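You operate a simulated robot arm through the tools that you are given. There is no shell and no other tool.

The job below is to be done with a simulated two-armed robot. You get a single attempt, and the scene is never put back.

TASK
Take the yellow label roll from the top of the picking table and put it on the shelf under the picking table. Open the green packing drawer, take the black corner guard from the inside of the green packing drawer and leave it on the lower shelf of the packing bench and shut the drawer again. Pick up the orange hand scanner with one hand, pass it to the other hand and put it on the top of the returns bench. Put the card scrap on the top of the packing bench away on the side of the press table. Open the cabinet drawer, take the brown filter from the inside of the cabinet drawer and leave it in the blue order tote, then shut the drawer. Do these in any order.

Only the result counts: the job must be done as asked and must still hold three seconds after the hand-in. Knocking over, shifting, dropping, spilling or breaking anything else fails it.

THE ROBOT
Two 7-joint arms with fingered hands on one trunk, on a base that moves. Base frame: it is fixed to the floor where the robot stands at the start and does not move with it; the origin is under the middle of the robot, x ahead of it, y to its left, z up. Readings come in mm, rad, newtons and seconds.
The left shoulder is at the start at [80, 197, 1427], the right one opposite. Each reaches about 881 mm from its shoulder. Places, roughly: black corner guard (5x5x5 cm) [-6000, 8700, 700]; blue order tote [1750, 0, 750]; brown filter (4x4x6 cm) [-1000, -500, 200]; cabinet drawer [-1000, -500, 200]; card scrap (10x6x2 cm) [-6200, 8300, 900]; green packing drawer [-6000, 8700, 700]; lower shelf of the packing bench [-6200, 9100, 200]; orange hand scanner (8x5x19 cm) [-6000, 8600, 900]; shelf under the picking table [900, 0, 300]; side of the press table [2800, 11100, 800]; top of the returns bench [-6200, 4500, 900]; yellow label roll (6x6x5 cm) [700, -200, 900]. Payload 4 kg a hand.
Tool frame (each hand has its own): the origin (TCP) lies between the finger pads and is the grasp point; the fingertips stand 26 mm ahead of it; z points along the fingers, y is the line along which they close. The gripper opens to 132 mm; its body begins 73 mm behind the TCP. The gripper is a hand of 4 fingers: y runs from the thumb to the fingers, the wrist lies at [0, 0, -239] in the tool frame.
Orientation is that of the tool frame in the base frame, as a unit quaternion [x, y, z, w]. With the fingers straight down and closing along the base's y, the tool's x points along the base's -x, its y along +y and its z along -z.

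THE INTERFACE
- The arms move only by the tool servo_tool. It takes "left_targets", "right_targets" or both (then of equal length, played together; a hand with none holds still); each is a list of rows, each a list of 2 entries, a list of its own where there are three numbers: the turn, a rotation vector about the base's x, y, z in rad, then the shift along the base's x, y, z in mm. In form: [[[rx, ry, rz], [dx, dy, dz]], ...]. A call has 1 to 20 rows; each row shifts and turns the commanded pose from where the row before left it. A row lasts 0.2 s, in which the tool goes at most 50 mm and 0.15 rad; a call with a longer step from one row to the next is refused whole. A pose out of reach is approached as far as the arm can. The call stops where the force on the tool passes 40 N (or 10 N more than at its start, if that is more) or the arm is blocked; 0.2 s more then pass. In this call time passes only in rows, and 0.2 s behind the last. The reply holds the time, the measured pose of the TCP, the force on the tool along the base axes, the opening and the grip force, in the units named above and with some noise, with the torque about the TCP (base axes, N m) and any sound that the robot's microphone picked up.
- Cameras (640 x 400 px; columns grow to the right, rows downward): "scene" is now at [64.1, -49, 1567.9]; the picture's right is [-0.82, -0.58, 0.00], its down [-0.52, 0.74, -0.42] and it looks along [0.24, -0.34, -0.91] (base axes); focal length 214 px, centre (320, 200). "left" rides on the left gripper at [-68, 2, -97] in its tool frame; the picture's right is [-0.03, -1.00, 0.00], its down [0.82, -0.02, -0.58] and it looks along [0.58, -0.01, 0.82] (tool axes); focal length 270 px, centre (320, 200). "right" rides on the right gripper at [69, 2, -97] in its tool frame; the picture's right is [-0.03, 1.00, 0.00], its down [-0.82, -0.02, -0.58] and it looks along [-0.58, -0.01, 0.82] (tool axes); focal length 270 px, centre (320, 200). There is no depth. A picture from a camera that has moved, and an enlarged one, comes with that camera's place and axes in the base frame and with its lens.
- capture(camera): a new picture of that camera. The clock stands still meanwhile.
- raise_lower(by): slides the trunk up (or, below 0, down) by that many mm; the arms and the scene camera ride with it, the base frame stays. It gives what a move gives, with no picture.
- roll_base(legs): drives the robot by 1 to 6 legs, each [ahead, left, turn to the left] in mm, mm and rad, along the robot's own axes; the way and the turn of a leg run together, so that a leg with both is an arc; at most 1500 mm and 3.142 rad a leg. The arms and the cameras ride along, it lands a little off, and it stops where it bumps. It gives what a move gives.
- set_fingers(finger1, finger2, finger3, thumb_bend, hand): sets how far each is bent, from 0 (flat) to 1 (curled in); at 0.3 the hand is open as for a grip, at 0.7 the pads meet at the TCP. One left out holds its place. A second passes; each finger stops where it meets its share of the squeeze, and holds until it gets a number again. It is the only way to open and close the hand. It gives what a move gives, with no picture; readings hold the bend of each and the force on the fingers (four entries, about 0 where the hand has none), thumb and palm.
- head_to(pan, tilt): turns the head with the scene camera to pan (to the left, within 1.501 rad either way) and tilt (down, from -0.506 to 1.204), counted from straight ahead of the robot. It gives what a move gives.
- inspect(camera, box): a new picture of the part [left, top, right, bottom] of that camera's present view, enlarged. The clock stands still meanwhile.
- hand_in(): hands the job in; it is judged then, once.

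Places have to be worked out from the pictures, the camera data and where the tool is seen. Open the grippers and draw the arms clear of the work before you hand the job in, unless the task says otherwise.

The tools are called after "Emit:" as a command line: name --argument value ..., lists and objects as JSON in quotes. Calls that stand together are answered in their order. servo_tool: Moves the arms, as the interface text tells. Its arguments: {"type":"object","properties":{"left_targets":{"type":"array","items":{"type":"array"}},"right_targets":{"type":"array","items":{"type":"array"}}},"required":[]} The other tools are called the same way: raise_lower (by) moves the trunk up or down; set_fingers (finger1, finger2, finger3, thumb_bend, hand) moves the fingers one by one; roll_base (legs) drives the base; head_to (pan, tilt) turns the head that bears the scene camera; capture (camera) takes a picture; inspect (camera, box) takes an enlarged picture of a part of a camera's view; hand_in () hands the job in.

At the start:

```text
time_s: 0.0
left_tcp_pos: [600.8, -90.2, 1194.5]
left_tool_rot: [0.0, 1.0, 0.001, 0.0]
left_ft_force: [0.4, 0.4, -0.3]
left_moment: [-0.01, -0.02, 0.01]
left_gripper_width: 132.0
left_grasp_force: 0.1
left_shape: jaw
left_bend: [0.3, 0.3, 0.3, 0.3]
left_finger forces: [0.0, 0.0, 0.1, 0.0, 0.1, 0.1]
right_tcp_pos: [241.8, -427.5, 1023.9]
right_tool_rot: [0.078, 0.996, -0.034, 0.028]
right_ft_force: [0.0, 0.4, 0.1]
right_moment: [0.03, 0.0, 0.01]
right_gripper_width: 131.8
right_grasp_force: 0.0
right_shape: jaw
right_bend: [0.3, 0.3, 0.3, 0.3]
right_finger forces: [0.1, 0.0, 0.0, 0.1, 0.0, 0.1]
trunk travel left (down, up): [-737.0, 103.0]
robot x, y, heading: [3.2, -2.0, 0.0]
head pan, tilt (commanded): [-0.956, 1.138]
```

scene: 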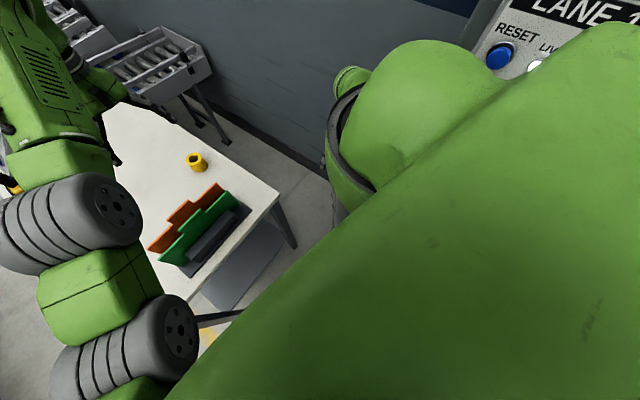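
right: 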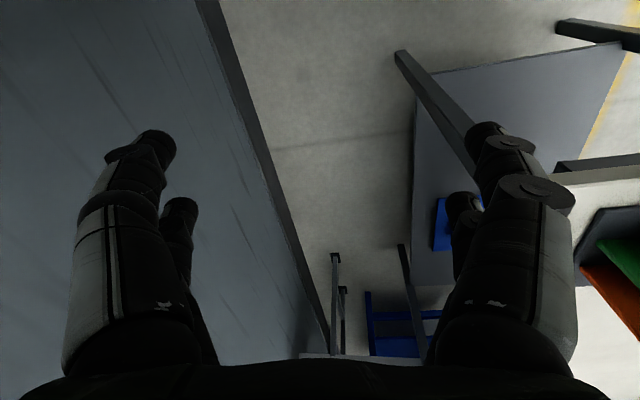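
left: 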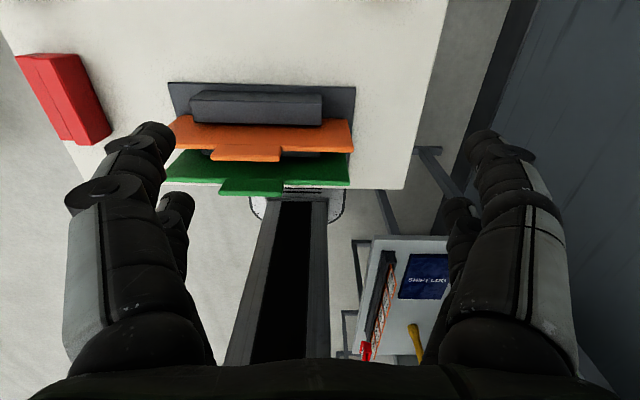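

I start by surveying: the first pictures show the picking table ahead with the yellow roll and a rack of folders. I turn the head ahead to see the table better.

Emit:
head_to --pan 0 --tilt 0.7

Emit:
capture --camera "scene"

```text
time_s: 1.2
left_tcp_pos: [601.2, -90.8, 1194.5]
left_tool_rot: [0.001, 1.0, 0.0, 0.0]
left_ft_force: [-0.1, 0.1, 0.5]
left_moment: [0.01, -0.03, 0.01]
left_gripper_width: 131.7
left_grasp_force: 0.0
left_shape: jaw
left_bend: [0.3, 0.3, 0.3, 0.3]
left_finger forces: [0.0, 0.0, 0.0, 0.0, 0.0, 0.0]
right_tcp_pos: [241.4, -429.0, 1023.8]
right_tool_rot: [0.083, 0.996, -0.034, 0.028]
right_ft_force: [1.1, 0.6, 0.5]
right_moment: [0.01, -0.04, -0.01]
right_gripper_width: 132.0
right_grasp_force: 0.2
right_shape: jaw
right_bend: [0.3, 0.3, 0.3, 0.3]
right_finger forces: [0.0, 0.0, 0.0, 0.0, 0.1, 0.0]
trunk travel left (down, up): [-737.0, 103.0]
robot x, y, heading: [-3.1, 1.5, 0.001]
head pan, tilt (commanded): [0.0, 0.7]
```

```text
taken
camera scene: at [114.3, 0.4, 1600.5], right [0.0, -1.0, 0.0], down [-0.64, 0.0, -0.76], along [0.76, 0.0, -0.64], focal length 214 px, centre (320, 200)
```

scene: 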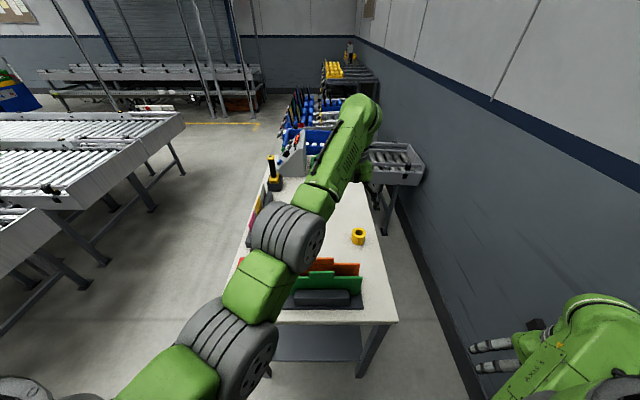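

The table top, roll and folders are visible; I look right and left to find the cabinet and other surroundings.

Emit:
head_to --pan -1.4 --tilt 0.6

Emit:
capture --camera "scene"

Emit:
head_to --pan 1.4 --tilt 0.3

Emit:
capture --camera "scene"

Emit:
head_to --pan 0.6 --tilt 0.3

Emit:
capture --camera "scene"

```text
time_s: 2.8
left_tcp_pos: [600.2, -91.5, 1193.7]
left_tool_rot: [0.0, 1.0, 0.0, 0.0]
left_ft_force: [-0.5, 0.1, -1.2]
left_moment: [-0.01, -0.01, -0.02]
left_gripper_width: 131.7
left_grasp_force: 0.0
left_shape: jaw
left_bend: [0.3, 0.3, 0.3, 0.3]
left_finger forces: [0.0, 0.0, 0.0, 0.0, 0.0, 0.0]
right_tcp_pos: [240.4, -429.1, 1024.1]
right_tool_rot: [0.083, 0.996, -0.035, 0.028]
right_ft_force: [-0.9, 0.2, 0.0]
right_moment: [0.0, 0.0, 0.01]
right_gripper_width: 131.7
right_grasp_force: 0.1
right_shape: jaw
right_bend: [0.3, 0.3, 0.3, 0.3]
right_finger forces: [0.0, 0.0, 0.0, 0.0, 0.0, 0.0]
trunk travel left (down, up): [-737.0, 103.0]
robot x, y, heading: [-1.8, -0.6, -0.004]
head pan, tilt (commanded): [-1.4, 0.6]
```

```text
taken
camera scene: at [44.4, -86.6, 1609.1], right [-0.99, -0.17, 0.0], down [-0.1, 0.56, -0.82], along [0.14, -0.81, -0.57], focal length 214 px, centre (320, 200)
```

scene: 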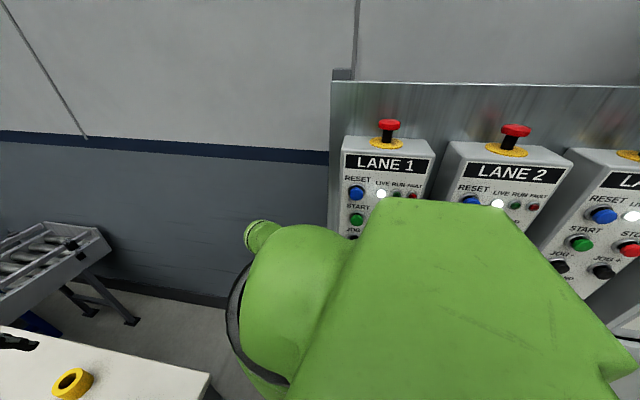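

```text
time_s: 5.2
left_tcp_pos: [600.7, -89.3, 1193.8]
left_tool_rot: [0.0, 1.0, 0.001, 0.0]
left_ft_force: [-0.2, 0.4, 0.5]
left_moment: [-0.03, -0.01, 0.0]
left_gripper_width: 131.9
left_grasp_force: 0.1
left_shape: jaw
left_bend: [0.3, 0.3, 0.3, 0.3]
left_finger forces: [0.0, 0.0, 0.1, 0.1, 0.0, 0.1]
right_tcp_pos: [240.6, -428.7, 1024.6]
right_tool_rot: [0.084, 0.996, -0.034, 0.028]
right_ft_force: [-0.6, 0.2, 1.0]
right_moment: [-0.02, 0.03, 0.0]
right_gripper_width: 131.9
right_grasp_force: 0.0
right_shape: jaw
right_bend: [0.3, 0.3, 0.3, 0.3]
right_finger forces: [0.1, 0.0, 0.0, 0.0, 0.0, 0.1]
trunk travel left (down, up): [-737.0, 103.0]
robot x, y, heading: [1.0, -0.6, 0.003]
head pan, tilt (commanded): [1.4, 0.3]
```

```text
taken
camera scene: at [45.3, 92.5, 1636.7], right [0.99, -0.17, 0.0], down [-0.05, -0.29, -0.96], along [0.16, 0.94, -0.3], focal length 214 px, centre (320, 200)
```

scene: 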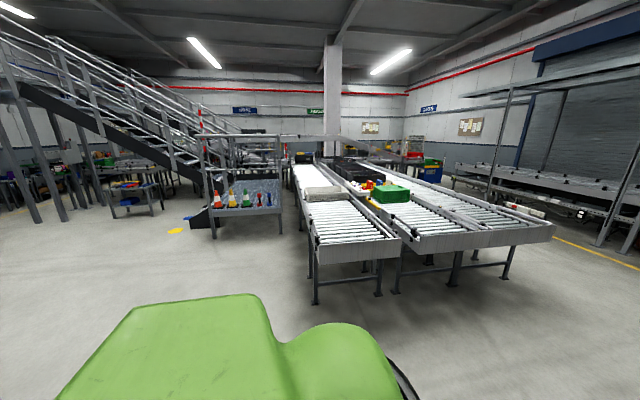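

```text
time_s: 6.4
left_tcp_pos: [599.0, -90.7, 1194.3]
left_tool_rot: [0.0, 1.0, 0.0, 0.001]
left_ft_force: [-0.3, -0.6, 0.1]
left_moment: [-0.03, -0.01, -0.01]
left_gripper_width: 131.8
left_grasp_force: 0.0
left_shape: jaw
left_bend: [0.3, 0.3, 0.3, 0.3]
left_finger forces: [0.0, 0.0, 0.0, 0.0, 0.1, 0.0]
right_tcp_pos: [240.4, -428.7, 1024.0]
right_tool_rot: [0.083, 0.996, -0.035, 0.027]
right_ft_force: [0.3, 0.5, -0.5]
right_moment: [0.02, 0.01, -0.02]
right_gripper_width: 131.9
right_grasp_force: 0.1
right_shape: jaw
right_bend: [0.3, 0.3, 0.3, 0.3]
right_finger forces: [0.0, 0.0, 0.1, 0.0, 0.0, 0.1]
trunk travel left (down, up): [-737.0, 103.0]
robot x, y, heading: [2.6, 0.3, -0.004]
head pan, tilt (commanded): [0.6, 0.3]
```

```text
taken
camera scene: at [106.2, 53.3, 1636.7], right [0.57, -0.82, 0.0], down [-0.24, -0.17, -0.96], along [0.79, 0.54, -0.3], focal length 214 px, centre (320, 200)
```

scene: 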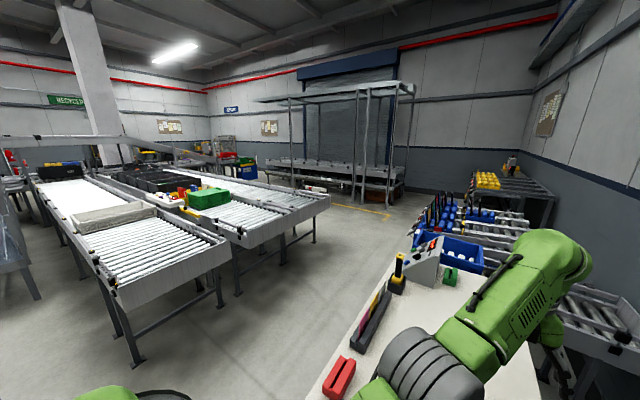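

The left arm hangs over the table, so I draw it back to the left and out of the way, and lift the right hand a bit while the way is clear.

Emit:
servo_tool --left_targets '[[[0, 0, 0], [-20, 40, 5]], [[0, 0, 0], [-20, 40, 5]], [[0, 0, 0], [-20, 40, 5]], [[0, 0, 0], [-20, 40, 5]], [[0, 0, 0], [-20, 40, 5]], [[0, 0, 0], [-20, 40, 5]], [[0, 0, 0], [-20, 40, 5]], [[0, 0, 0], [-20, 40, 5]], [[0, 0, 0], [-20, 40, 5]], [[0, 0, 0], [-20, 40, 5]]]' --right_targets '[[[0, 0, 0], [0, 0, 15]], [[0, 0, 0], [0, 0, 15]], [[0, 0, 0], [0, 0, 15]], [[0, 0, 0], [0, 0, 15]], [[0, 0, 0], [0, 0, 15]], [[0, 0, 0], [0, 0, 15]], [[0, 0, 0], [0, 0, 15]], [[0, 0, 0], [0, 0, 15]], [[0, 0, 0], [0, 0, 10]], [[0, 0, 0], [0, 0, 10]]]'

Emit:
head_to --pan -0.2 --tilt 0.9

Emit:
capture --camera "scene"

Emit:
capture --camera "right"

```text
time_s: 8.6
left_tcp_pos: [552.0, 294.6, 1141.6]
left_tool_rot: [0.0, 1.0, -0.001, 0.001]
left_ft_force: [0.5, 0.2, -0.4]
left_moment: [-0.02, 0.0, -0.02]
left_gripper_width: 131.7
left_grasp_force: 0.0
left_shape: jaw
left_bend: [0.3, 0.3, 0.3, 0.3]
left_finger forces: [0.0, 0.1, 0.0, 0.1, 0.0, 0.1]
left hand out of reach, approached as far as the arm can: row 2, 3, 4, 5, 6, 7, 8, 9, 10
right_tcp_pos: [241.0, -430.1, 1028.9]
right_tool_rot: [0.086, 0.995, -0.039, 0.03]
right_ft_force: [0.1, 0.2, 0.7]
right_moment: [0.0, -0.01, -0.03]
right_gripper_width: 132.0
right_grasp_force: 0.0
right_shape: jaw
right_bend: [0.3, 0.3, 0.3, 0.3]
right_finger forces: [0.0, 0.1, 0.0, 0.0, 0.0, 0.0]
right hand out of reach, approached as far as the arm can: row 1, 2, 3, 4, 5, 6, 7, 8, 9, 10
trunk travel left (down, up): [-737.0, 103.0]
robot x, y, heading: [-1.7, -1.4, 0.001]
head pan, tilt (commanded): [0.6, 0.3]
```

```text
time_s: 9.7
left_tcp_pos: [552.2, 293.5, 1142.3]
left_tool_rot: [0.0, 1.0, 0.0, 0.0]
left_ft_force: [-0.3, -0.4, 0.8]
left_moment: [-0.03, -0.01, -0.01]
left_gripper_width: 131.7
left_grasp_force: 0.1
left_shape: jaw
left_bend: [0.3, 0.3, 0.3, 0.3]
left_finger forces: [0.1, 0.0, 0.0, 0.0, 0.0, 0.0]
right_tcp_pos: [239.8, -430.4, 1028.1]
right_tool_rot: [0.086, 0.995, -0.036, 0.029]
right_ft_force: [0.0, -0.4, 0.4]
right_moment: [-0.01, 0.01, 0.0]
right_gripper_width: 132.1
right_grasp_force: 0.1
right_shape: jaw
right_bend: [0.3, 0.3, 0.3, 0.3]
right_finger forces: [0.1, 0.0, 0.0, 0.0, 0.1, 0.1]
trunk travel left (down, up): [-737.0, 103.0]
robot x, y, heading: [-1.1, -0.1, 0.006]
head pan, tilt (commanded): [-0.201, 0.901]
```

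```text
taken
camera scene: at [103.3, -14.4, 1584.5], right [-0.2, -0.98, 0.0], down [-0.77, 0.16, -0.62], along [0.61, -0.12, -0.78], focal length 214 px, centre (320, 200)
```

scene: 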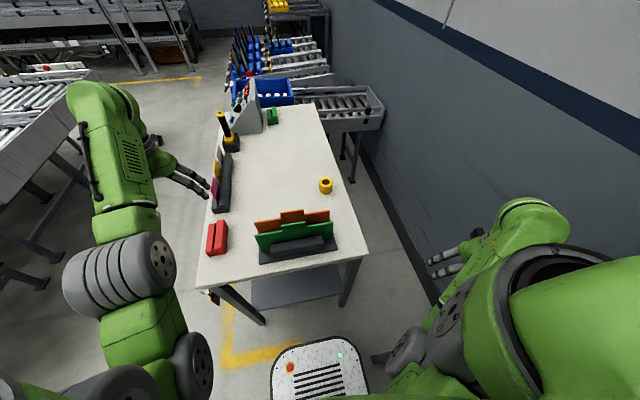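

```text
taken
camera right: at [167.0, -409.3, 1119.8], right [0.2, 0.98, -0.07], down [0.77, -0.11, 0.63], along [0.61, -0.18, -0.77], focal length 270 px, centre (320, 200)
```

right: 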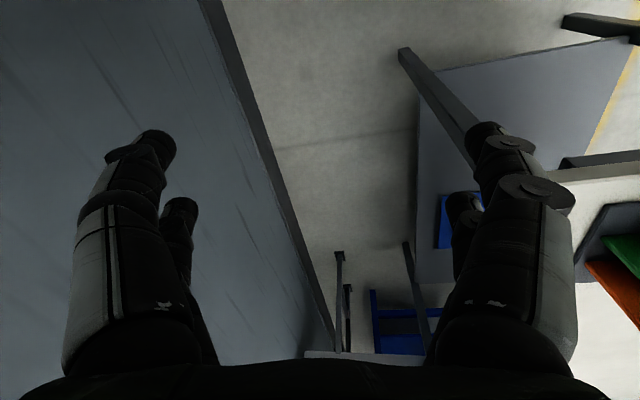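

The roll sits near [690, -155, 925]. I move the right hand to above it, straightening it to point down, on a path to the right of the folder rack.

Emit:
servo_tool --right_targets '[[[0.007, 0.006, 0.017], [45, 10, 5]], [[0.007, 0.006, 0.017], [45, 10, 5]], [[0.007, 0.006, 0.017], [45, 20, 5]], [[0.007, 0.006, 0.017], [45, 20, 5]], [[0.007, 0.006, 0.017], [40, 25, 5]], [[0.007, 0.006, 0.017], [40, 28, 5]], [[0.007, 0.006, 0.017], [40, 28, 5]], [[0.007, 0.006, 0.017], [40, 28, 5]], [[0.007, 0.005, 0.017], [40, 28, 5]], [[0.007, 0.005, 0.017], [40, 28, 5]], [[0, 0, 0], [30, 28, 0]], [[0, 0, 0], [0, 24, 0]]]'

Emit:
capture --camera "right"

Emit:
capture --camera "scene"

```text
time_s: 10.3
left_tcp_pos: [553.8, 293.7, 1139.1]
left_tool_rot: [0.0, 1.0, 0.001, 0.0]
left_ft_force: [-0.4, 0.0, -0.3]
left_moment: [0.03, 0.0, -0.02]
left_gripper_width: 131.9
left_grasp_force: 0.0
left_shape: jaw
left_bend: [0.3, 0.3, 0.3, 0.3]
left_finger forces: [0.1, 0.0, 0.0, 0.0, 0.1, 0.0]
right_tcp_pos: [278.2, -444.7, 1016.1]
right_tool_rot: [0.146, 0.989, -0.028, 0.018]
right_ft_force: [-0.3, -0.4, 0.1]
right_moment: [0.01, -0.02, -0.04]
right_gripper_width: 132.0
right_grasp_force: 0.0
right_shape: jaw
right_bend: [0.3, 0.3, 0.3, 0.3]
right_finger forces: [0.0, 0.0, 0.0, 0.1, 0.0, 0.1]
right hand out of reach, approached as far as the arm can: row 1, 2
trunk travel left (down, up): [-737.0, 103.0]
robot x, y, heading: [-2.4, 2.6, 0.0]
head pan, tilt (commanded): [-0.201, 0.901]
stopped in row 2 (right hand): the arm was blocked; the commanded pose is now the measured one
```

```text
taken
camera right: at [209.4, -418.6, 1110.1], right [0.31, 0.95, -0.05], down [0.76, -0.22, 0.61], along [0.57, -0.23, -0.79], focal length 270 px, centre (320, 200)
```

right: 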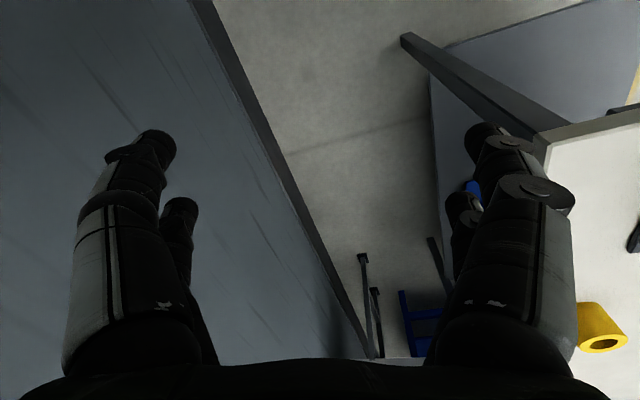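

```text
taken
camera scene: at [105.2, -16.4, 1582.2], right [-0.2, -0.98, 0.0], down [-0.77, 0.16, -0.62], along [0.61, -0.12, -0.78], focal length 214 px, centre (320, 200)
```

scene: 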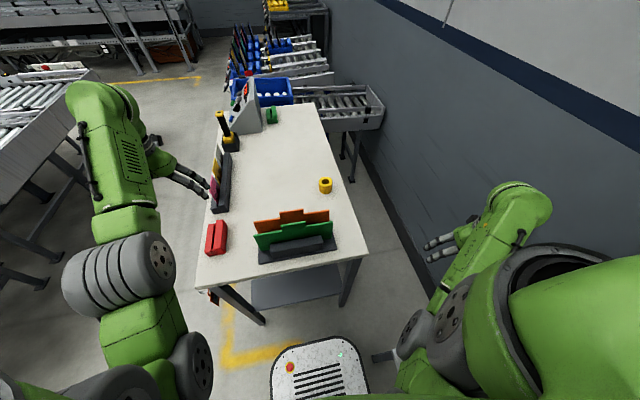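

The right arm seems to sit near its own joint limit when folded close in. I try extending it forward with a slight drop instead, to the right of the table, without turning.

Emit:
servo_tool --right_targets '[[[0, 0, 0], [25, 0, -20]], [[0, 0, 0], [25, 0, -20]], [[0, 0, 0], [30, 0, -10]], [[0, 0, 0], [30, 0, 0]], [[0, 0, 0], [30, 0, 0]]]'

```text
time_s: 11.5
left_tcp_pos: [554.7, 294.0, 1141.8]
left_tool_rot: [0.0, 1.0, 0.0, 0.0]
left_ft_force: [0.2, -0.3, -1.1]
left_moment: [0.03, -0.01, -0.02]
left_gripper_width: 131.9
left_grasp_force: 0.0
left_shape: jaw
left_bend: [0.3, 0.3, 0.3, 0.3]
left_finger forces: [0.1, 0.1, 0.1, 0.1, 0.0, 0.1]
right_tcp_pos: [419.5, -444.2, 968.3]
right_tool_rot: [0.146, 0.989, -0.028, 0.018]
right_ft_force: [0.4, 1.3, -0.1]
right_moment: [0.02, 0.0, -0.01]
right_gripper_width: 131.7
right_grasp_force: 0.1
right_shape: jaw
right_bend: [0.3, 0.3, 0.3, 0.3]
right_finger forces: [0.0, 0.0, 0.1, 0.1, 0.0, 0.1]
trunk travel left (down, up): [-737.0, 103.0]
robot x, y, heading: [-0.3, 1.0, 0.001]
head pan, tilt (commanded): [-0.201, 0.901]
```

Extension works. Now I rise, straighten the hand and move over the roll at about [690, -155].

Emit:
servo_tool --right_targets '[[[0.006, 0.004, 0.03], [30, 0, 30]], [[0.006, 0.004, 0.03], [30, 0, 30]], [[0.006, 0.004, 0.03], [30, 10, 30]], [[0.006, 0.004, 0.03], [30, 30, 12]], [[0.006, 0.004, 0.03], [30, 35, 0]], [[0.006, 0.004, 0.03], [30, 35, 0]], [[0.006, 0.004, 0.03], [30, 35, 0]], [[0.006, 0.003, 0.03], [30, 35, 0]], [[0.006, 0.003, 0.03], [20, 40, 0]], [[0.002, 0, 0.025], [11, 40, 0]], [[0, 0, 0], [0, 29, 0]]]'

Emit:
capture --camera "right"

Emit:
capture --camera "scene"

```text
time_s: 13.9
left_tcp_pos: [553.0, 295.2, 1141.8]
left_tool_rot: [0.0, 1.0, 0.0, 0.0]
left_ft_force: [0.2, 0.2, -0.7]
left_moment: [0.02, -0.02, 0.01]
left_gripper_width: 131.7
left_grasp_force: 0.0
left_shape: jaw
left_bend: [0.3, 0.3, 0.3, 0.3]
left_finger forces: [0.0, 0.0, 0.0, 0.0, 0.0, 0.0]
right_tcp_pos: [687.0, -152.1, 1070.8]
right_tool_rot: [-0.001, 1.0, -0.001, 0.003]
right_ft_force: [-0.3, 0.1, 0.3]
right_moment: [0.0, -0.01, 0.03]
right_gripper_width: 131.9
right_grasp_force: 0.1
right_shape: jaw
right_bend: [0.3, 0.3, 0.3, 0.3]
right_finger forces: [0.1, 0.1, 0.0, 0.0, 0.0, 0.1]
trunk travel left (down, up): [-737.0, 103.0]
robot x, y, heading: [-0.0, -0.2, 0.002]
head pan, tilt (commanded): [-0.201, 0.901]
```

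```text
taken
camera right: at [616.3, -151.0, 1168.1], right [0.02, 1.0, 0.0], down [0.81, -0.02, 0.58], along [0.58, -0.02, -0.81], focal length 270 px, centre (320, 200)
```

right: 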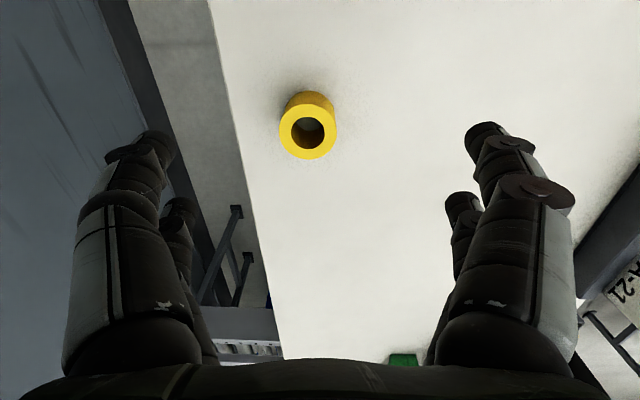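

```text
taken
camera scene: at [103.2, -13.2, 1584.4], right [-0.2, -0.98, 0.0], down [-0.77, 0.16, -0.62], along [0.61, -0.12, -0.78], focal length 214 px, centre (320, 200)
```

scene: 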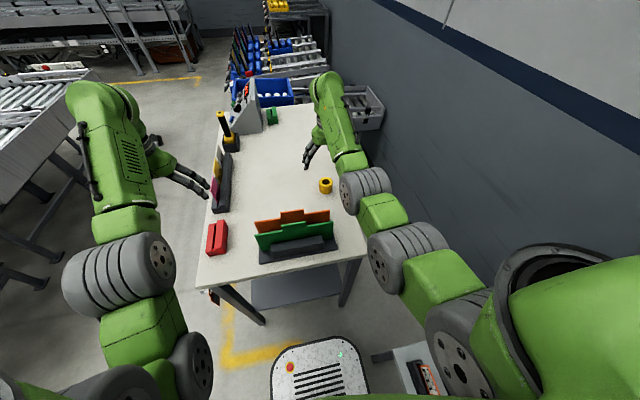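

The roll's ring shows near [700, -163] in the hand camera. I enlarge both views to fix its height by triangulation.

Emit:
inspect --camera "scene" --box '[290, 160, 370, 210]'

Emit:
inspect --camera "right" --box '[240, 70, 400, 170]'

```text
8.00 times, centred on (330, 185) of scene
camera zoom: at [103.2, -13.2, 1584.4], right [-0.2, -0.98, 0.0], down [-0.77, 0.16, -0.62], along [0.61, -0.12, -0.78], focal length 1716 px, centre (240, 320)
```

zoom: 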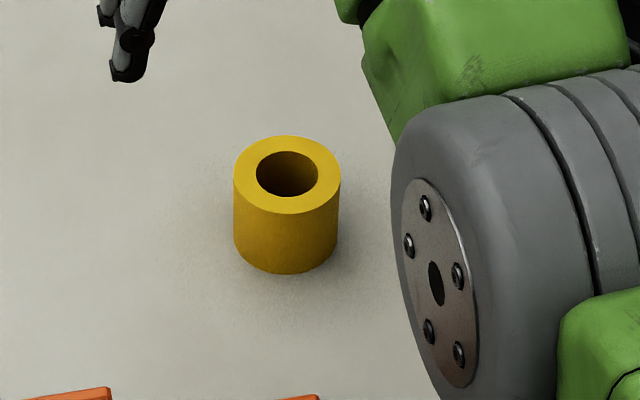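

```text
4.00 times, centred on (320, 120) of right
camera zoom: at [616.3, -151.0, 1168.1], right [0.02, 1.0, 0.0], down [0.81, -0.02, 0.58], along [0.58, -0.02, -0.81], focal length 1081 px, centre (320, 520)
```

zoom: 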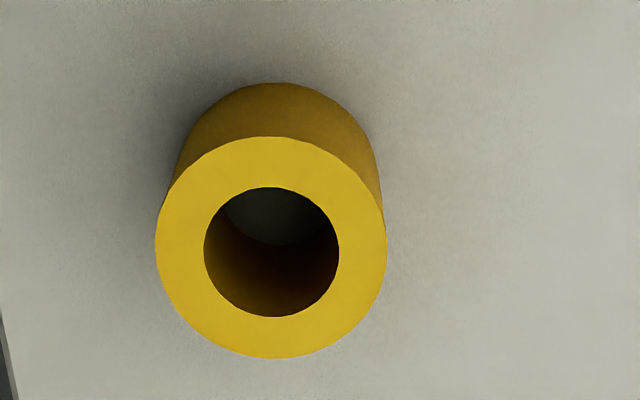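

The roll's top centre triangulates to about [715, -165, 915], so the table top is near z 867. I go down around it.

Emit:
servo_tool --right_targets '[[[0, 0, 0], [28, -13, 0]], [[0, 0, 0], [0, 0, -40]], [[0, 0, 0], [0, 0, -40]], [[0, 0, 0], [0, 0, -30]], [[0, 0, 0], [0, 0, -20]], [[0, 0, 0], [0, 0, -15]]]'

Emit:
capture --camera "right"

Emit:
inspect --camera "scene" --box '[280, 130, 380, 210]'

```text
time_s: 15.3
left_tcp_pos: [554.1, 294.1, 1141.2]
left_tool_rot: [0.0, 1.0, 0.001, 0.001]
left_ft_force: [0.5, 0.3, 0.6]
left_moment: [0.0, 0.02, 0.04]
left_gripper_width: 132.1
left_grasp_force: 0.1
left_shape: jaw
left_bend: [0.3, 0.3, 0.3, 0.3]
left_finger forces: [0.0, 0.0, 0.0, 0.0, 0.1, 0.0]
right_tcp_pos: [705.0, -165.3, 928.7]
right_tool_rot: [-0.001, 1.0, -0.001, 0.002]
right_ft_force: [0.2, -0.6, 0.7]
right_moment: [0.02, 0.04, -0.03]
right_gripper_width: 131.7
right_grasp_force: 0.0
right_shape: jaw
right_bend: [0.3, 0.3, 0.3, 0.3]
right_finger forces: [0.0, 0.0, 0.0, 0.0, 0.0, 0.1]
right hand out of reach, approached as far as the arm can: row 5, 6
trunk travel left (down, up): [-737.0, 103.0]
robot x, y, heading: [0.4, 2.5, -0.002]
head pan, tilt (commanded): [-0.201, 0.901]
```

```text
taken
camera right: at [635.4, -164.3, 1025.8], right [0.02, 1.0, 0.0], down [0.81, -0.02, 0.58], along [0.58, -0.01, -0.81], focal length 270 px, centre (320, 200)
```

right: 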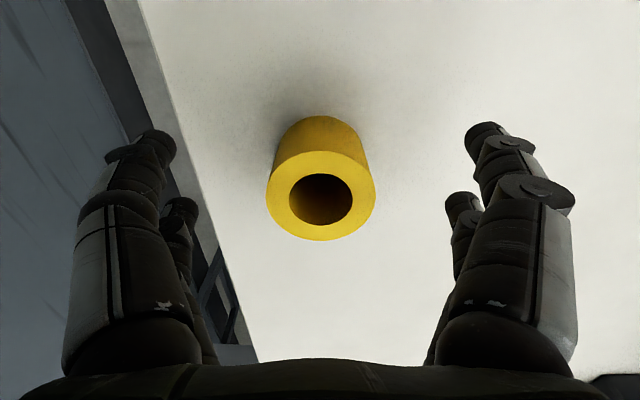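

```text
5.00 times, centred on (330, 170) of scene
camera zoom: at [103.4, -14.4, 1584.4], right [-0.2, -0.98, 0.0], down [-0.77, 0.16, -0.62], along [0.61, -0.12, -0.78], focal length 1072 px, centre (270, 350)
```

zoom: 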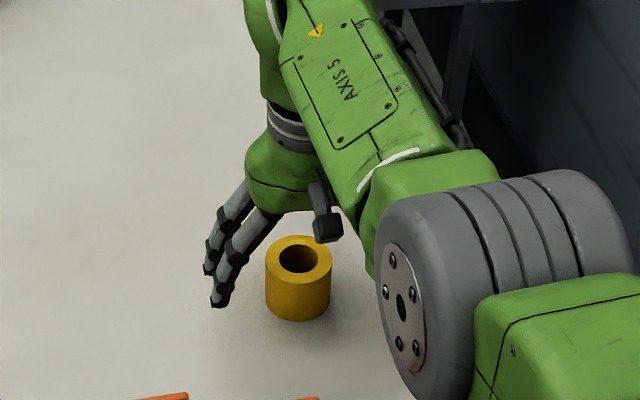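

The arm's reach ends at z 929, so I lower the trunk a little instead; that brings the hand around the roll.

Emit:
raise_lower --by -20

Emit:
servo_tool --right_targets '[[[0, 0, 0], [7, 0, 0]]]'

Emit:
capture --camera "right"

```text
time_s: 15.9
left_tcp_pos: [552.8, 294.3, 1122.4]
left_tool_rot: [0.0, 1.0, 0.0, 0.001]
left_ft_force: [-0.5, 0.0, -0.1]
left_moment: [0.0, -0.02, 0.03]
left_gripper_width: 131.8
left_grasp_force: 0.0
left_shape: jaw
left_bend: [0.3, 0.3, 0.3, 0.3]
left_finger forces: [0.0, 0.0, 0.0, 0.0, 0.0, 0.0]
right_tcp_pos: [705.2, -165.4, 909.5]
right_tool_rot: [-0.001, 1.0, -0.001, 0.002]
right_ft_force: [0.3, 0.7, -0.4]
right_moment: [-0.01, -0.01, 0.0]
right_gripper_width: 132.1
right_grasp_force: 0.0
right_shape: jaw
right_bend: [0.3, 0.3, 0.3, 0.3]
right_finger forces: [0.0, 0.0, 0.0, 0.0, 0.0, 0.0]
trunk travel left (down, up): [-717.0, 123.0]
robot x, y, heading: [2.1, -1.7, 0.0]
head pan, tilt (commanded): [-0.201, 0.901]
```

```text
time_s: 16.4
left_tcp_pos: [552.6, 295.2, 1121.8]
left_tool_rot: [0.0, 1.0, 0.0, 0.001]
left_ft_force: [-0.8, -0.8, -0.4]
left_moment: [0.01, -0.01, 0.04]
left_gripper_width: 132.0
left_grasp_force: 0.0
left_shape: jaw
left_bend: [0.3, 0.3, 0.3, 0.3]
left_finger forces: [0.1, 0.1, 0.0, 0.1, 0.1, 0.0]
right_tcp_pos: [705.0, -166.2, 908.2]
right_tool_rot: [-0.001, 1.0, -0.002, 0.002]
right_ft_force: [-0.3, 0.1, -1.1]
right_moment: [0.01, -0.01, 0.0]
right_gripper_width: 131.9
right_grasp_force: 0.0
right_shape: jaw
right_bend: [0.3, 0.3, 0.3, 0.3]
right_finger forces: [0.0, 0.0, 0.0, 0.0, 0.0, 0.0]
right hand out of reach, approached as far as the arm can: row 1
trunk travel left (down, up): [-717.0, 123.0]
robot x, y, heading: [5.7, -0.3, -0.001]
head pan, tilt (commanded): [-0.201, 0.901]
```

```text
taken
camera right: at [635.4, -164.4, 1005.6], right [0.02, 1.0, 0.0], down [0.81, -0.02, 0.58], along [0.58, -0.01, -0.81], focal length 270 px, centre (320, 200)
```

right: 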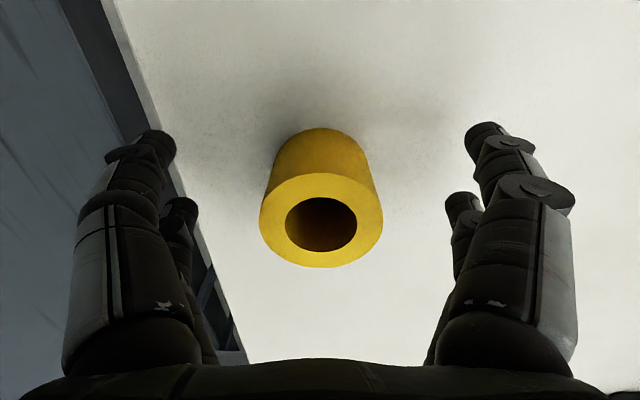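

I'm a few mm short in x, so I nudge the base forward 20 mm, which also gives the arm reach to spare.

Emit:
roll_base --legs '[[20, 0, 0]]'

Emit:
capture --camera "right"

```text
time_s: 17.1
left_tcp_pos: [567.1, 293.5, 1125.2]
left_tool_rot: [-0.002, 1.0, -0.001, 0.004]
left_ft_force: [-0.2, -0.6, -0.4]
left_moment: [-0.02, 0.0, 0.02]
left_gripper_width: 131.9
left_grasp_force: 0.0
left_shape: jaw
left_bend: [0.3, 0.3, 0.3, 0.3]
left_finger forces: [0.0, 0.1, 0.1, 0.0, 0.0, 0.0]
right_tcp_pos: [720.2, -165.0, 912.1]
right_tool_rot: [0.0, 1.0, -0.001, 0.004]
right_ft_force: [-1.1, 0.2, 1.4]
right_moment: [-0.01, -0.01, 0.02]
right_gripper_width: 131.8
right_grasp_force: 0.1
right_shape: jaw
right_bend: [0.3, 0.3, 0.3, 0.3]
right_finger forces: [0.0, 0.1, 0.1, 0.0, 0.0, 0.0]
trunk travel left (down, up): [-717.0, 123.0]
robot x, y, heading: [22.1, 1.2, 0.001]
head pan, tilt (commanded): [-0.201, 0.901]
```

```text
taken
camera right: at [650.9, -164.1, 1008.8], right [0.02, 1.0, 0.0], down [0.81, -0.02, 0.58], along [0.58, -0.01, -0.81], focal length 270 px, centre (320, 200)
```

right: 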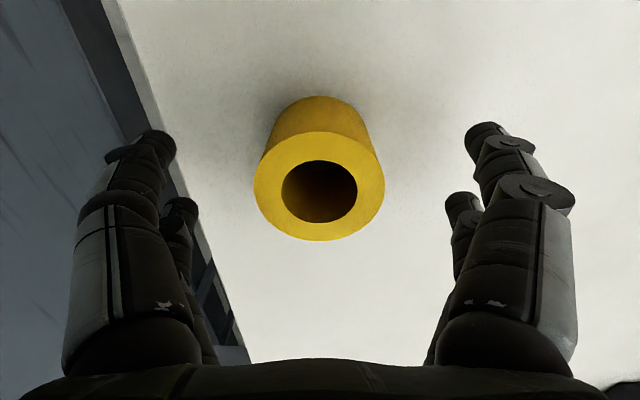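

The roll is at x 712, TCP at 720; I correct and go down to z 901, then close the fingers.

Emit:
servo_tool --right_targets '[[[0, 0, 0], [-7, 0, -11]]]'

Emit:
set_fingers --hand "right" --finger1 0.7 --finger2 0.7 --finger3 0.7 --thumb_bend 0.7

Emit:
capture --camera "right"

```text
time_s: 17.5
left_tcp_pos: [575.5, 294.6, 1120.1]
left_tool_rot: [0.0, 1.0, -0.001, 0.0]
left_ft_force: [0.4, -0.2, -0.7]
left_moment: [0.02, 0.02, -0.01]
left_gripper_width: 131.9
left_grasp_force: 0.1
left_shape: jaw
left_bend: [0.3, 0.3, 0.3, 0.3]
left_finger forces: [0.1, 0.1, 0.1, 0.1, 0.0, 0.1]
right_tcp_pos: [721.1, -166.1, 896.9]
right_tool_rot: [-0.001, 1.0, -0.002, 0.001]
right_ft_force: [-0.2, 0.1, 1.5]
right_moment: [-0.03, 0.04, 0.02]
right_gripper_width: 132.1
right_grasp_force: 0.0
right_shape: jaw
right_bend: [0.3, 0.3, 0.3, 0.3]
right_finger forces: [0.0, 0.0, 0.0, 0.0, 0.0, 0.0]
trunk travel left (down, up): [-717.0, 123.0]
robot x, y, heading: [19.8, -0.7, 0.002]
head pan, tilt (commanded): [-0.201, 0.901]
```

```text
time_s: 18.5
left_tcp_pos: [571.4, 294.1, 1123.7]
left_tool_rot: [0.0, 1.0, 0.0, 0.0]
left_ft_force: [-0.5, 0.0, -0.2]
left_moment: [-0.01, 0.01, -0.01]
left_gripper_width: 131.7
left_grasp_force: 0.1
left_shape: jaw
left_bend: [0.3, 0.3, 0.3, 0.3]
left_finger forces: [0.0, 0.0, 0.2, 0.1, 0.0, 0.0]
right_tcp_pos: [718.5, -166.7, 897.6]
right_tool_rot: [-0.002, 1.0, -0.001, 0.002]
right_ft_force: [-1.1, -0.7, 3.0]
right_moment: [0.07, -0.01, -0.01]
right_gripper_width: 37.5
right_grasp_force: 20.1
right_shape: fingers
right_bend: [0.58, 0.56, 0.58, 0.64]
right_finger forces: [9.2, 11.6, 8.9, 0.1, 10.8, 0.0]
trunk travel left (down, up): [-717.0, 123.0]
robot x, y, heading: [21.5, -0.5, -0.006]
head pan, tilt (commanded): [-0.201, 0.901]
```

```text
taken
camera right: at [648.3, -165.1, 995.2], right [0.02, 1.0, 0.0], down [0.81, -0.02, 0.58], along [0.58, -0.01, -0.81], focal length 270 px, centre (320, 200)
```

right: 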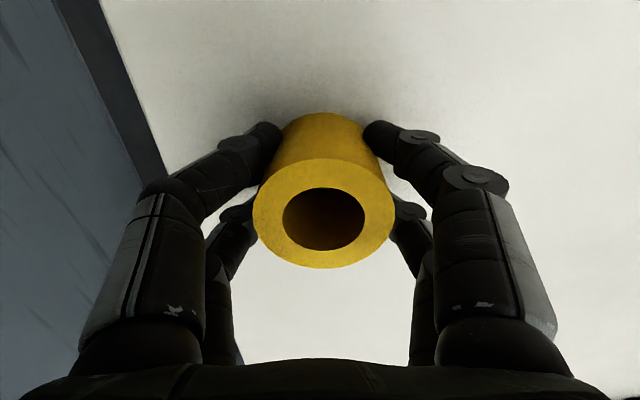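

The roll is gripped with about 20 N. I lift it and check.

Emit:
servo_tool --right_targets '[[[0, 0, 0], [0, 0, 20]], [[0, 0, 0], [0, 0, 40]], [[0, 0, 0], [0, 0, 40]], [[0, 0, 0], [0, 0, 40]]]'

Emit:
capture --camera "right"

Emit:
capture --camera "scene"

```text
time_s: 19.5
left_tcp_pos: [572.6, 295.3, 1122.6]
left_tool_rot: [-0.001, 1.0, 0.0, 0.0]
left_ft_force: [-0.1, -0.1, 0.0]
left_moment: [-0.02, -0.01, -0.01]
left_gripper_width: 131.9
left_grasp_force: 0.1
left_shape: jaw
left_bend: [0.3, 0.3, 0.3, 0.3]
left_finger forces: [0.1, 0.0, 0.1, 0.0, 0.0, 0.0]
right_tcp_pos: [716.0, -164.7, 1038.1]
right_tool_rot: [0.0, 1.0, 0.0, 0.002]
right_ft_force: [-0.7, 0.4, -0.8]
right_moment: [0.0, 0.04, -0.01]
right_gripper_width: 37.1
right_grasp_force: 19.9
right_shape: fingers
right_bend: [0.58, 0.56, 0.58, 0.64]
right_finger forces: [8.8, 12.0, 8.9, 0.0, 10.8, 0.0]
trunk travel left (down, up): [-717.0, 123.0]
robot x, y, heading: [17.4, 0.6, 0.003]
head pan, tilt (commanded): [-0.201, 0.901]
```

```text
taken
camera right: at [648.0, -162.9, 1134.8], right [0.02, 1.0, 0.0], down [0.81, -0.02, 0.58], along [0.58, -0.01, -0.81], focal length 270 px, centre (320, 200)
```

right: 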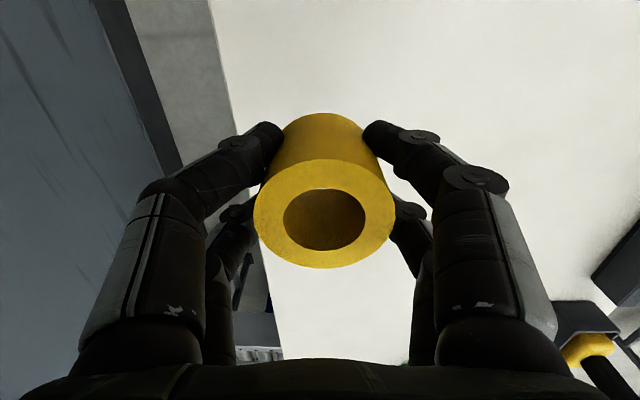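

```text
taken
camera scene: at [122.9, -14.1, 1564.3], right [-0.2, -0.98, 0.0], down [-0.77, 0.16, -0.62], along [0.61, -0.12, -0.78], focal length 214 px, centre (320, 200)
```

scene: 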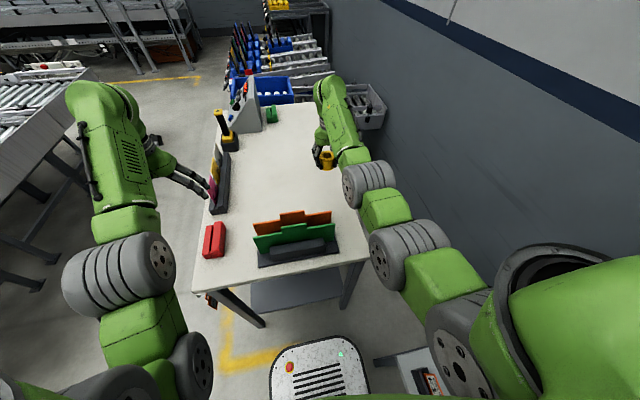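

The roll is held firmly. Before backing off, I look to the right-rear and left-rear for free space and the cabinet.

Emit:
head_to --pan -1.5 --tilt 0.2

Emit:
capture --camera "scene"

Emit:
head_to --pan 1.5 --tilt 0.5

Emit:
capture --camera "scene"

```text
time_s: 21.0
left_tcp_pos: [572.7, 294.6, 1121.9]
left_tool_rot: [-0.001, 1.0, 0.0, 0.0]
left_ft_force: [-0.6, -0.5, 0.1]
left_moment: [-0.01, 0.02, 0.0]
left_gripper_width: 132.3
left_grasp_force: 0.1
left_shape: jaw
left_bend: [0.3, 0.3, 0.3, 0.3]
left_finger forces: [0.0, 0.0, 0.1, 0.0, 0.0, 0.0]
right_tcp_pos: [718.5, -163.9, 1038.7]
right_tool_rot: [-0.001, 1.0, -0.001, 0.002]
right_ft_force: [-0.2, -1.3, -1.0]
right_moment: [-0.01, 0.04, 0.01]
right_gripper_width: 37.2
right_grasp_force: 20.2
right_shape: fingers
right_bend: [0.58, 0.56, 0.58, 0.64]
right_finger forces: [8.7, 12.0, 9.0, 0.1, 10.9, 0.0]
trunk travel left (down, up): [-717.0, 123.0]
robot x, y, heading: [18.9, -2.4, -0.001]
head pan, tilt (commanded): [-1.499, 0.201]
```

```text
taken
camera scene: at [56.2, -92.3, 1625.9], right [-1.0, -0.07, 0.0], down [-0.01, 0.2, -0.98], along [0.07, -0.98, -0.2], focal length 214 px, centre (320, 200)
```

scene: 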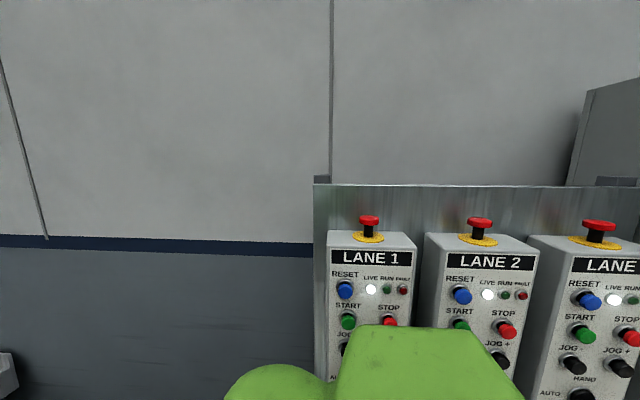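

```text
time_s: 23.6
left_tcp_pos: [570.8, 294.9, 1122.3]
left_tool_rot: [-0.001, 1.0, 0.0, 0.0]
left_ft_force: [0.8, -0.3, 0.4]
left_moment: [0.02, 0.01, 0.0]
left_gripper_width: 132.0
left_grasp_force: 0.1
left_shape: jaw
left_bend: [0.3, 0.3, 0.3, 0.3]
left_finger forces: [0.1, 0.0, 0.1, 0.1, 0.0, 0.0]
right_tcp_pos: [718.3, -164.3, 1037.5]
right_tool_rot: [0.0, 1.0, -0.001, 0.002]
right_ft_force: [-0.3, -0.4, -1.8]
right_moment: [0.04, 0.0, -0.01]
right_gripper_width: 37.1
right_grasp_force: 19.9
right_shape: fingers
right_bend: [0.58, 0.56, 0.58, 0.64]
right_finger forces: [8.8, 12.0, 9.0, 0.1, 10.8, 0.1]
trunk travel left (down, up): [-717.0, 123.0]
robot x, y, heading: [18.4, 5.2, -0.001]
head pan, tilt (commanded): [1.499, 0.499]
```

```text
taken
camera scene: at [55.9, 91.4, 1598.2], right [1.0, -0.07, 0.0], down [-0.03, -0.48, -0.88], along [0.06, 0.88, -0.48], focal length 214 px, centre (320, 200)
```

scene: 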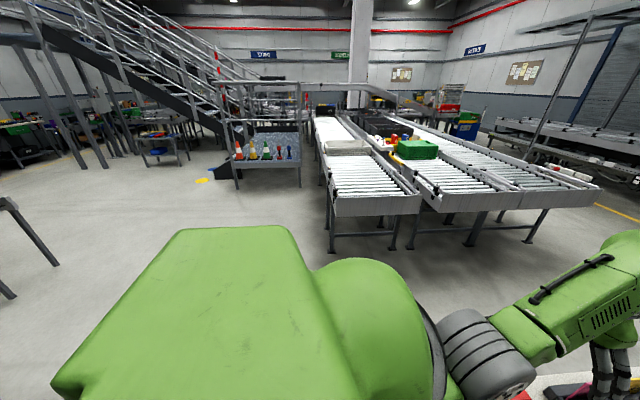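

Left side is open and the rear-right shows the lane panels. I raise the roll above the folders (tops about z 1005), and bring the left hand outward beside the table.

Emit:
servo_tool --right_targets '[[[0, 0, 0], [0, 0, 20]], [[0, 0, 0], [0, 0, 20]], [[0, 0, 0], [0, 0, 20]], [[0, 0, 0], [0, 0, 20]], [[0, 0, 0], [0, 0, 0]], [[0, 0, 0], [0, 0, 0]]]' --left_targets '[[[0, 0, 0], [0, 35, -10]], [[0, 0, 0], [0, 35, -10]], [[0, 0, 0], [0, 35, -10]], [[0, 0, 0], [0, 35, -10]], [[0, 0, 0], [0, 35, -10]], [[0, 0, 0], [0, 35, -10]]]'

```text
time_s: 25.0
left_tcp_pos: [572.1, 506.6, 1059.8]
left_tool_rot: [-0.001, 1.0, 0.0, 0.002]
left_ft_force: [0.3, 0.8, -0.5]
left_moment: [-0.01, -0.02, 0.04]
left_gripper_width: 131.7
left_grasp_force: 0.1
left_shape: jaw
left_bend: [0.3, 0.3, 0.3, 0.3]
left_finger forces: [0.0, 0.0, 0.0, 0.0, 0.0, 0.0]
right_tcp_pos: [717.5, -164.4, 1118.2]
right_tool_rot: [-0.001, 1.0, -0.001, 0.002]
right_ft_force: [-0.5, 0.8, -0.6]
right_moment: [-0.03, -0.02, -0.01]
right_gripper_width: 36.9
right_grasp_force: 20.1
right_shape: fingers
right_bend: [0.58, 0.56, 0.58, 0.64]
right_finger forces: [9.1, 12.2, 9.2, 0.0, 10.9, 0.0]
trunk travel left (down, up): [-717.0, 123.0]
robot x, y, heading: [19.8, -0.2, 0.002]
head pan, tilt (commanded): [1.499, 0.499]
```

Both hands are clear; I back the base 440 mm away from the table.

Emit:
roll_base --legs '[[-440, 0, 0]]'

Emit:
head_to --pan -0.1 --tilt 0.6

Emit:
capture --camera "scene"

```text
time_s: 27.7
left_tcp_pos: [129.0, 505.8, 1059.3]
left_tool_rot: [-0.003, 1.0, 0.0, 0.0]
left_ft_force: [0.0, 0.6, -0.4]
left_moment: [-0.02, 0.02, 0.0]
left_gripper_width: 132.1
left_grasp_force: 0.1
left_shape: jaw
left_bend: [0.3, 0.3, 0.3, 0.3]
left_finger forces: [0.0, 0.0, 0.1, 0.0, 0.0, 0.0]
right_tcp_pos: [275.7, -163.9, 1117.4]
right_tool_rot: [-0.002, 1.0, -0.001, 0.001]
right_ft_force: [0.4, 1.1, -1.8]
right_moment: [0.02, 0.0, 0.0]
right_gripper_width: 37.1
right_grasp_force: 20.6
right_shape: fingers
right_bend: [0.58, 0.56, 0.58, 0.64]
right_finger forces: [8.9, 12.3, 9.2, 0.1, 11.1, 0.0]
trunk travel left (down, up): [-717.0, 123.0]
robot x, y, heading: [-424.6, 0.3, -0.002]
head pan, tilt (commanded): [1.499, 0.499]
```

```text
time_s: 29.4
left_tcp_pos: [127.4, 505.6, 1059.9]
left_tool_rot: [-0.003, 1.0, 0.001, 0.002]
left_ft_force: [-0.1, -0.9, -0.2]
left_moment: [0.01, 0.0, 0.0]
left_gripper_width: 132.0
left_grasp_force: 0.1
left_shape: jaw
left_bend: [0.3, 0.3, 0.3, 0.3]
left_finger forces: [0.0, 0.0, 0.1, 0.0, 0.0, 0.1]
right_tcp_pos: [274.5, -165.2, 1118.5]
right_tool_rot: [-0.001, 1.0, -0.001, 0.002]
right_ft_force: [-0.3, -0.3, -1.3]
right_moment: [0.01, -0.01, 0.01]
right_gripper_width: 36.9
right_grasp_force: 20.4
right_shape: fingers
right_bend: [0.58, 0.56, 0.58, 0.64]
right_finger forces: [9.0, 12.2, 9.2, 0.1, 11.0, 0.0]
trunk travel left (down, up): [-717.0, 123.0]
robot x, y, heading: [-425.8, 0.3, 0.004]
head pan, tilt (commanded): [-0.099, 0.6]
```

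```text
taken
camera scene: at [-306.4, -8.2, 1589.1], right [-0.1, -1.0, 0.0], down [-0.56, 0.06, -0.82], along [0.82, -0.08, -0.57], focal length 214 px, centre (320, 200)
```

scene: 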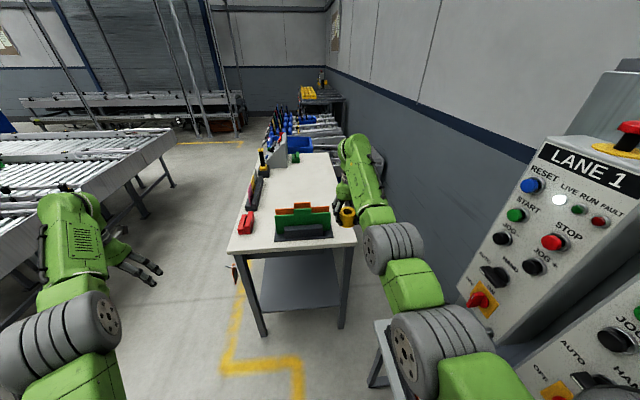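

The LANE panel is near the right arm here. I look down at the right side to see what stands below the right arm before lowering the trunk.

Emit:
head_to --pan -0.8 --tilt 0.9

Emit:
capture --camera "scene"

Emit:
capture --camera "right"

Emit:
capture --camera "left"

```text
time_s: 30.4
left_tcp_pos: [128.7, 505.8, 1061.3]
left_tool_rot: [-0.003, 1.0, 0.001, 0.002]
left_ft_force: [-0.1, -0.3, 0.4]
left_moment: [0.03, -0.03, -0.05]
left_gripper_width: 132.0
left_grasp_force: 0.0
left_shape: jaw
left_bend: [0.3, 0.3, 0.3, 0.3]
left_finger forces: [0.0, 0.0, 0.0, 0.0, 0.1, 0.1]
right_tcp_pos: [274.3, -165.1, 1119.4]
right_tool_rot: [-0.001, 1.0, -0.001, 0.001]
right_ft_force: [0.1, -0.5, -0.7]
right_moment: [0.01, 0.02, -0.03]
right_gripper_width: 37.0
right_grasp_force: 20.4
right_shape: fingers
right_bend: [0.58, 0.56, 0.58, 0.64]
right_finger forces: [9.0, 12.2, 9.2, 0.1, 11.0, 0.0]
trunk travel left (down, up): [-717.0, 123.0]
robot x, y, heading: [-421.1, -3.1, -0.0]
head pan, tilt (commanded): [-0.799, 0.901]
```

```text
taken
camera scene: at [-341.5, -53.5, 1564.4], right [-0.72, -0.7, 0.0], down [-0.55, 0.56, -0.62], along [0.43, -0.44, -0.78], focal length 214 px, centre (320, 200)
```

scene: 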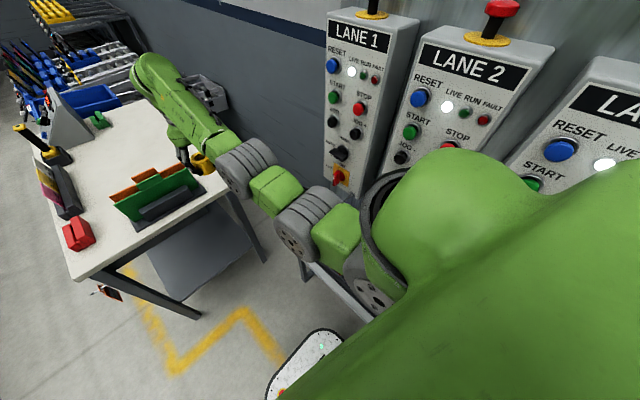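

```text
taken
camera right: at [204.6, -163.6, 1216.0], right [0.02, 1.0, 0.0], down [0.81, -0.02, 0.58], along [0.58, -0.01, -0.81], focal length 270 px, centre (320, 200)
```

right: 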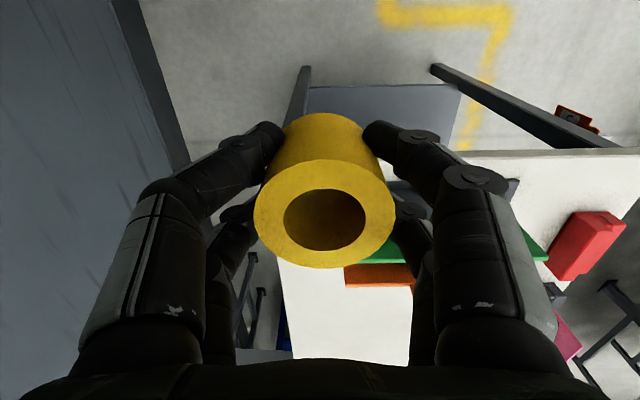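

```text
taken
camera left: at [196.0, 508.5, 1158.4], right [0.03, -1.0, 0.0], down [-0.82, -0.03, 0.57], along [-0.57, -0.02, -0.82], focal length 270 px, centre (320, 200)
```

left: 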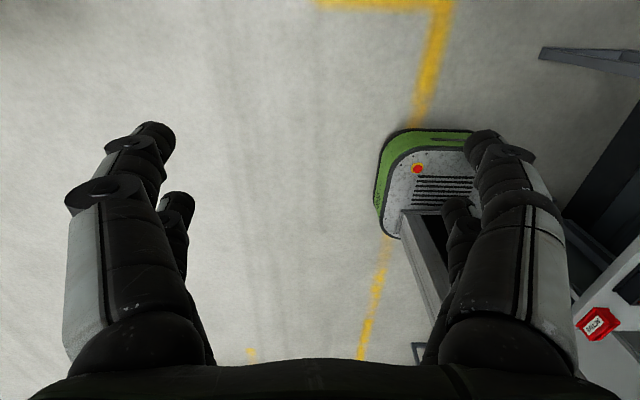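

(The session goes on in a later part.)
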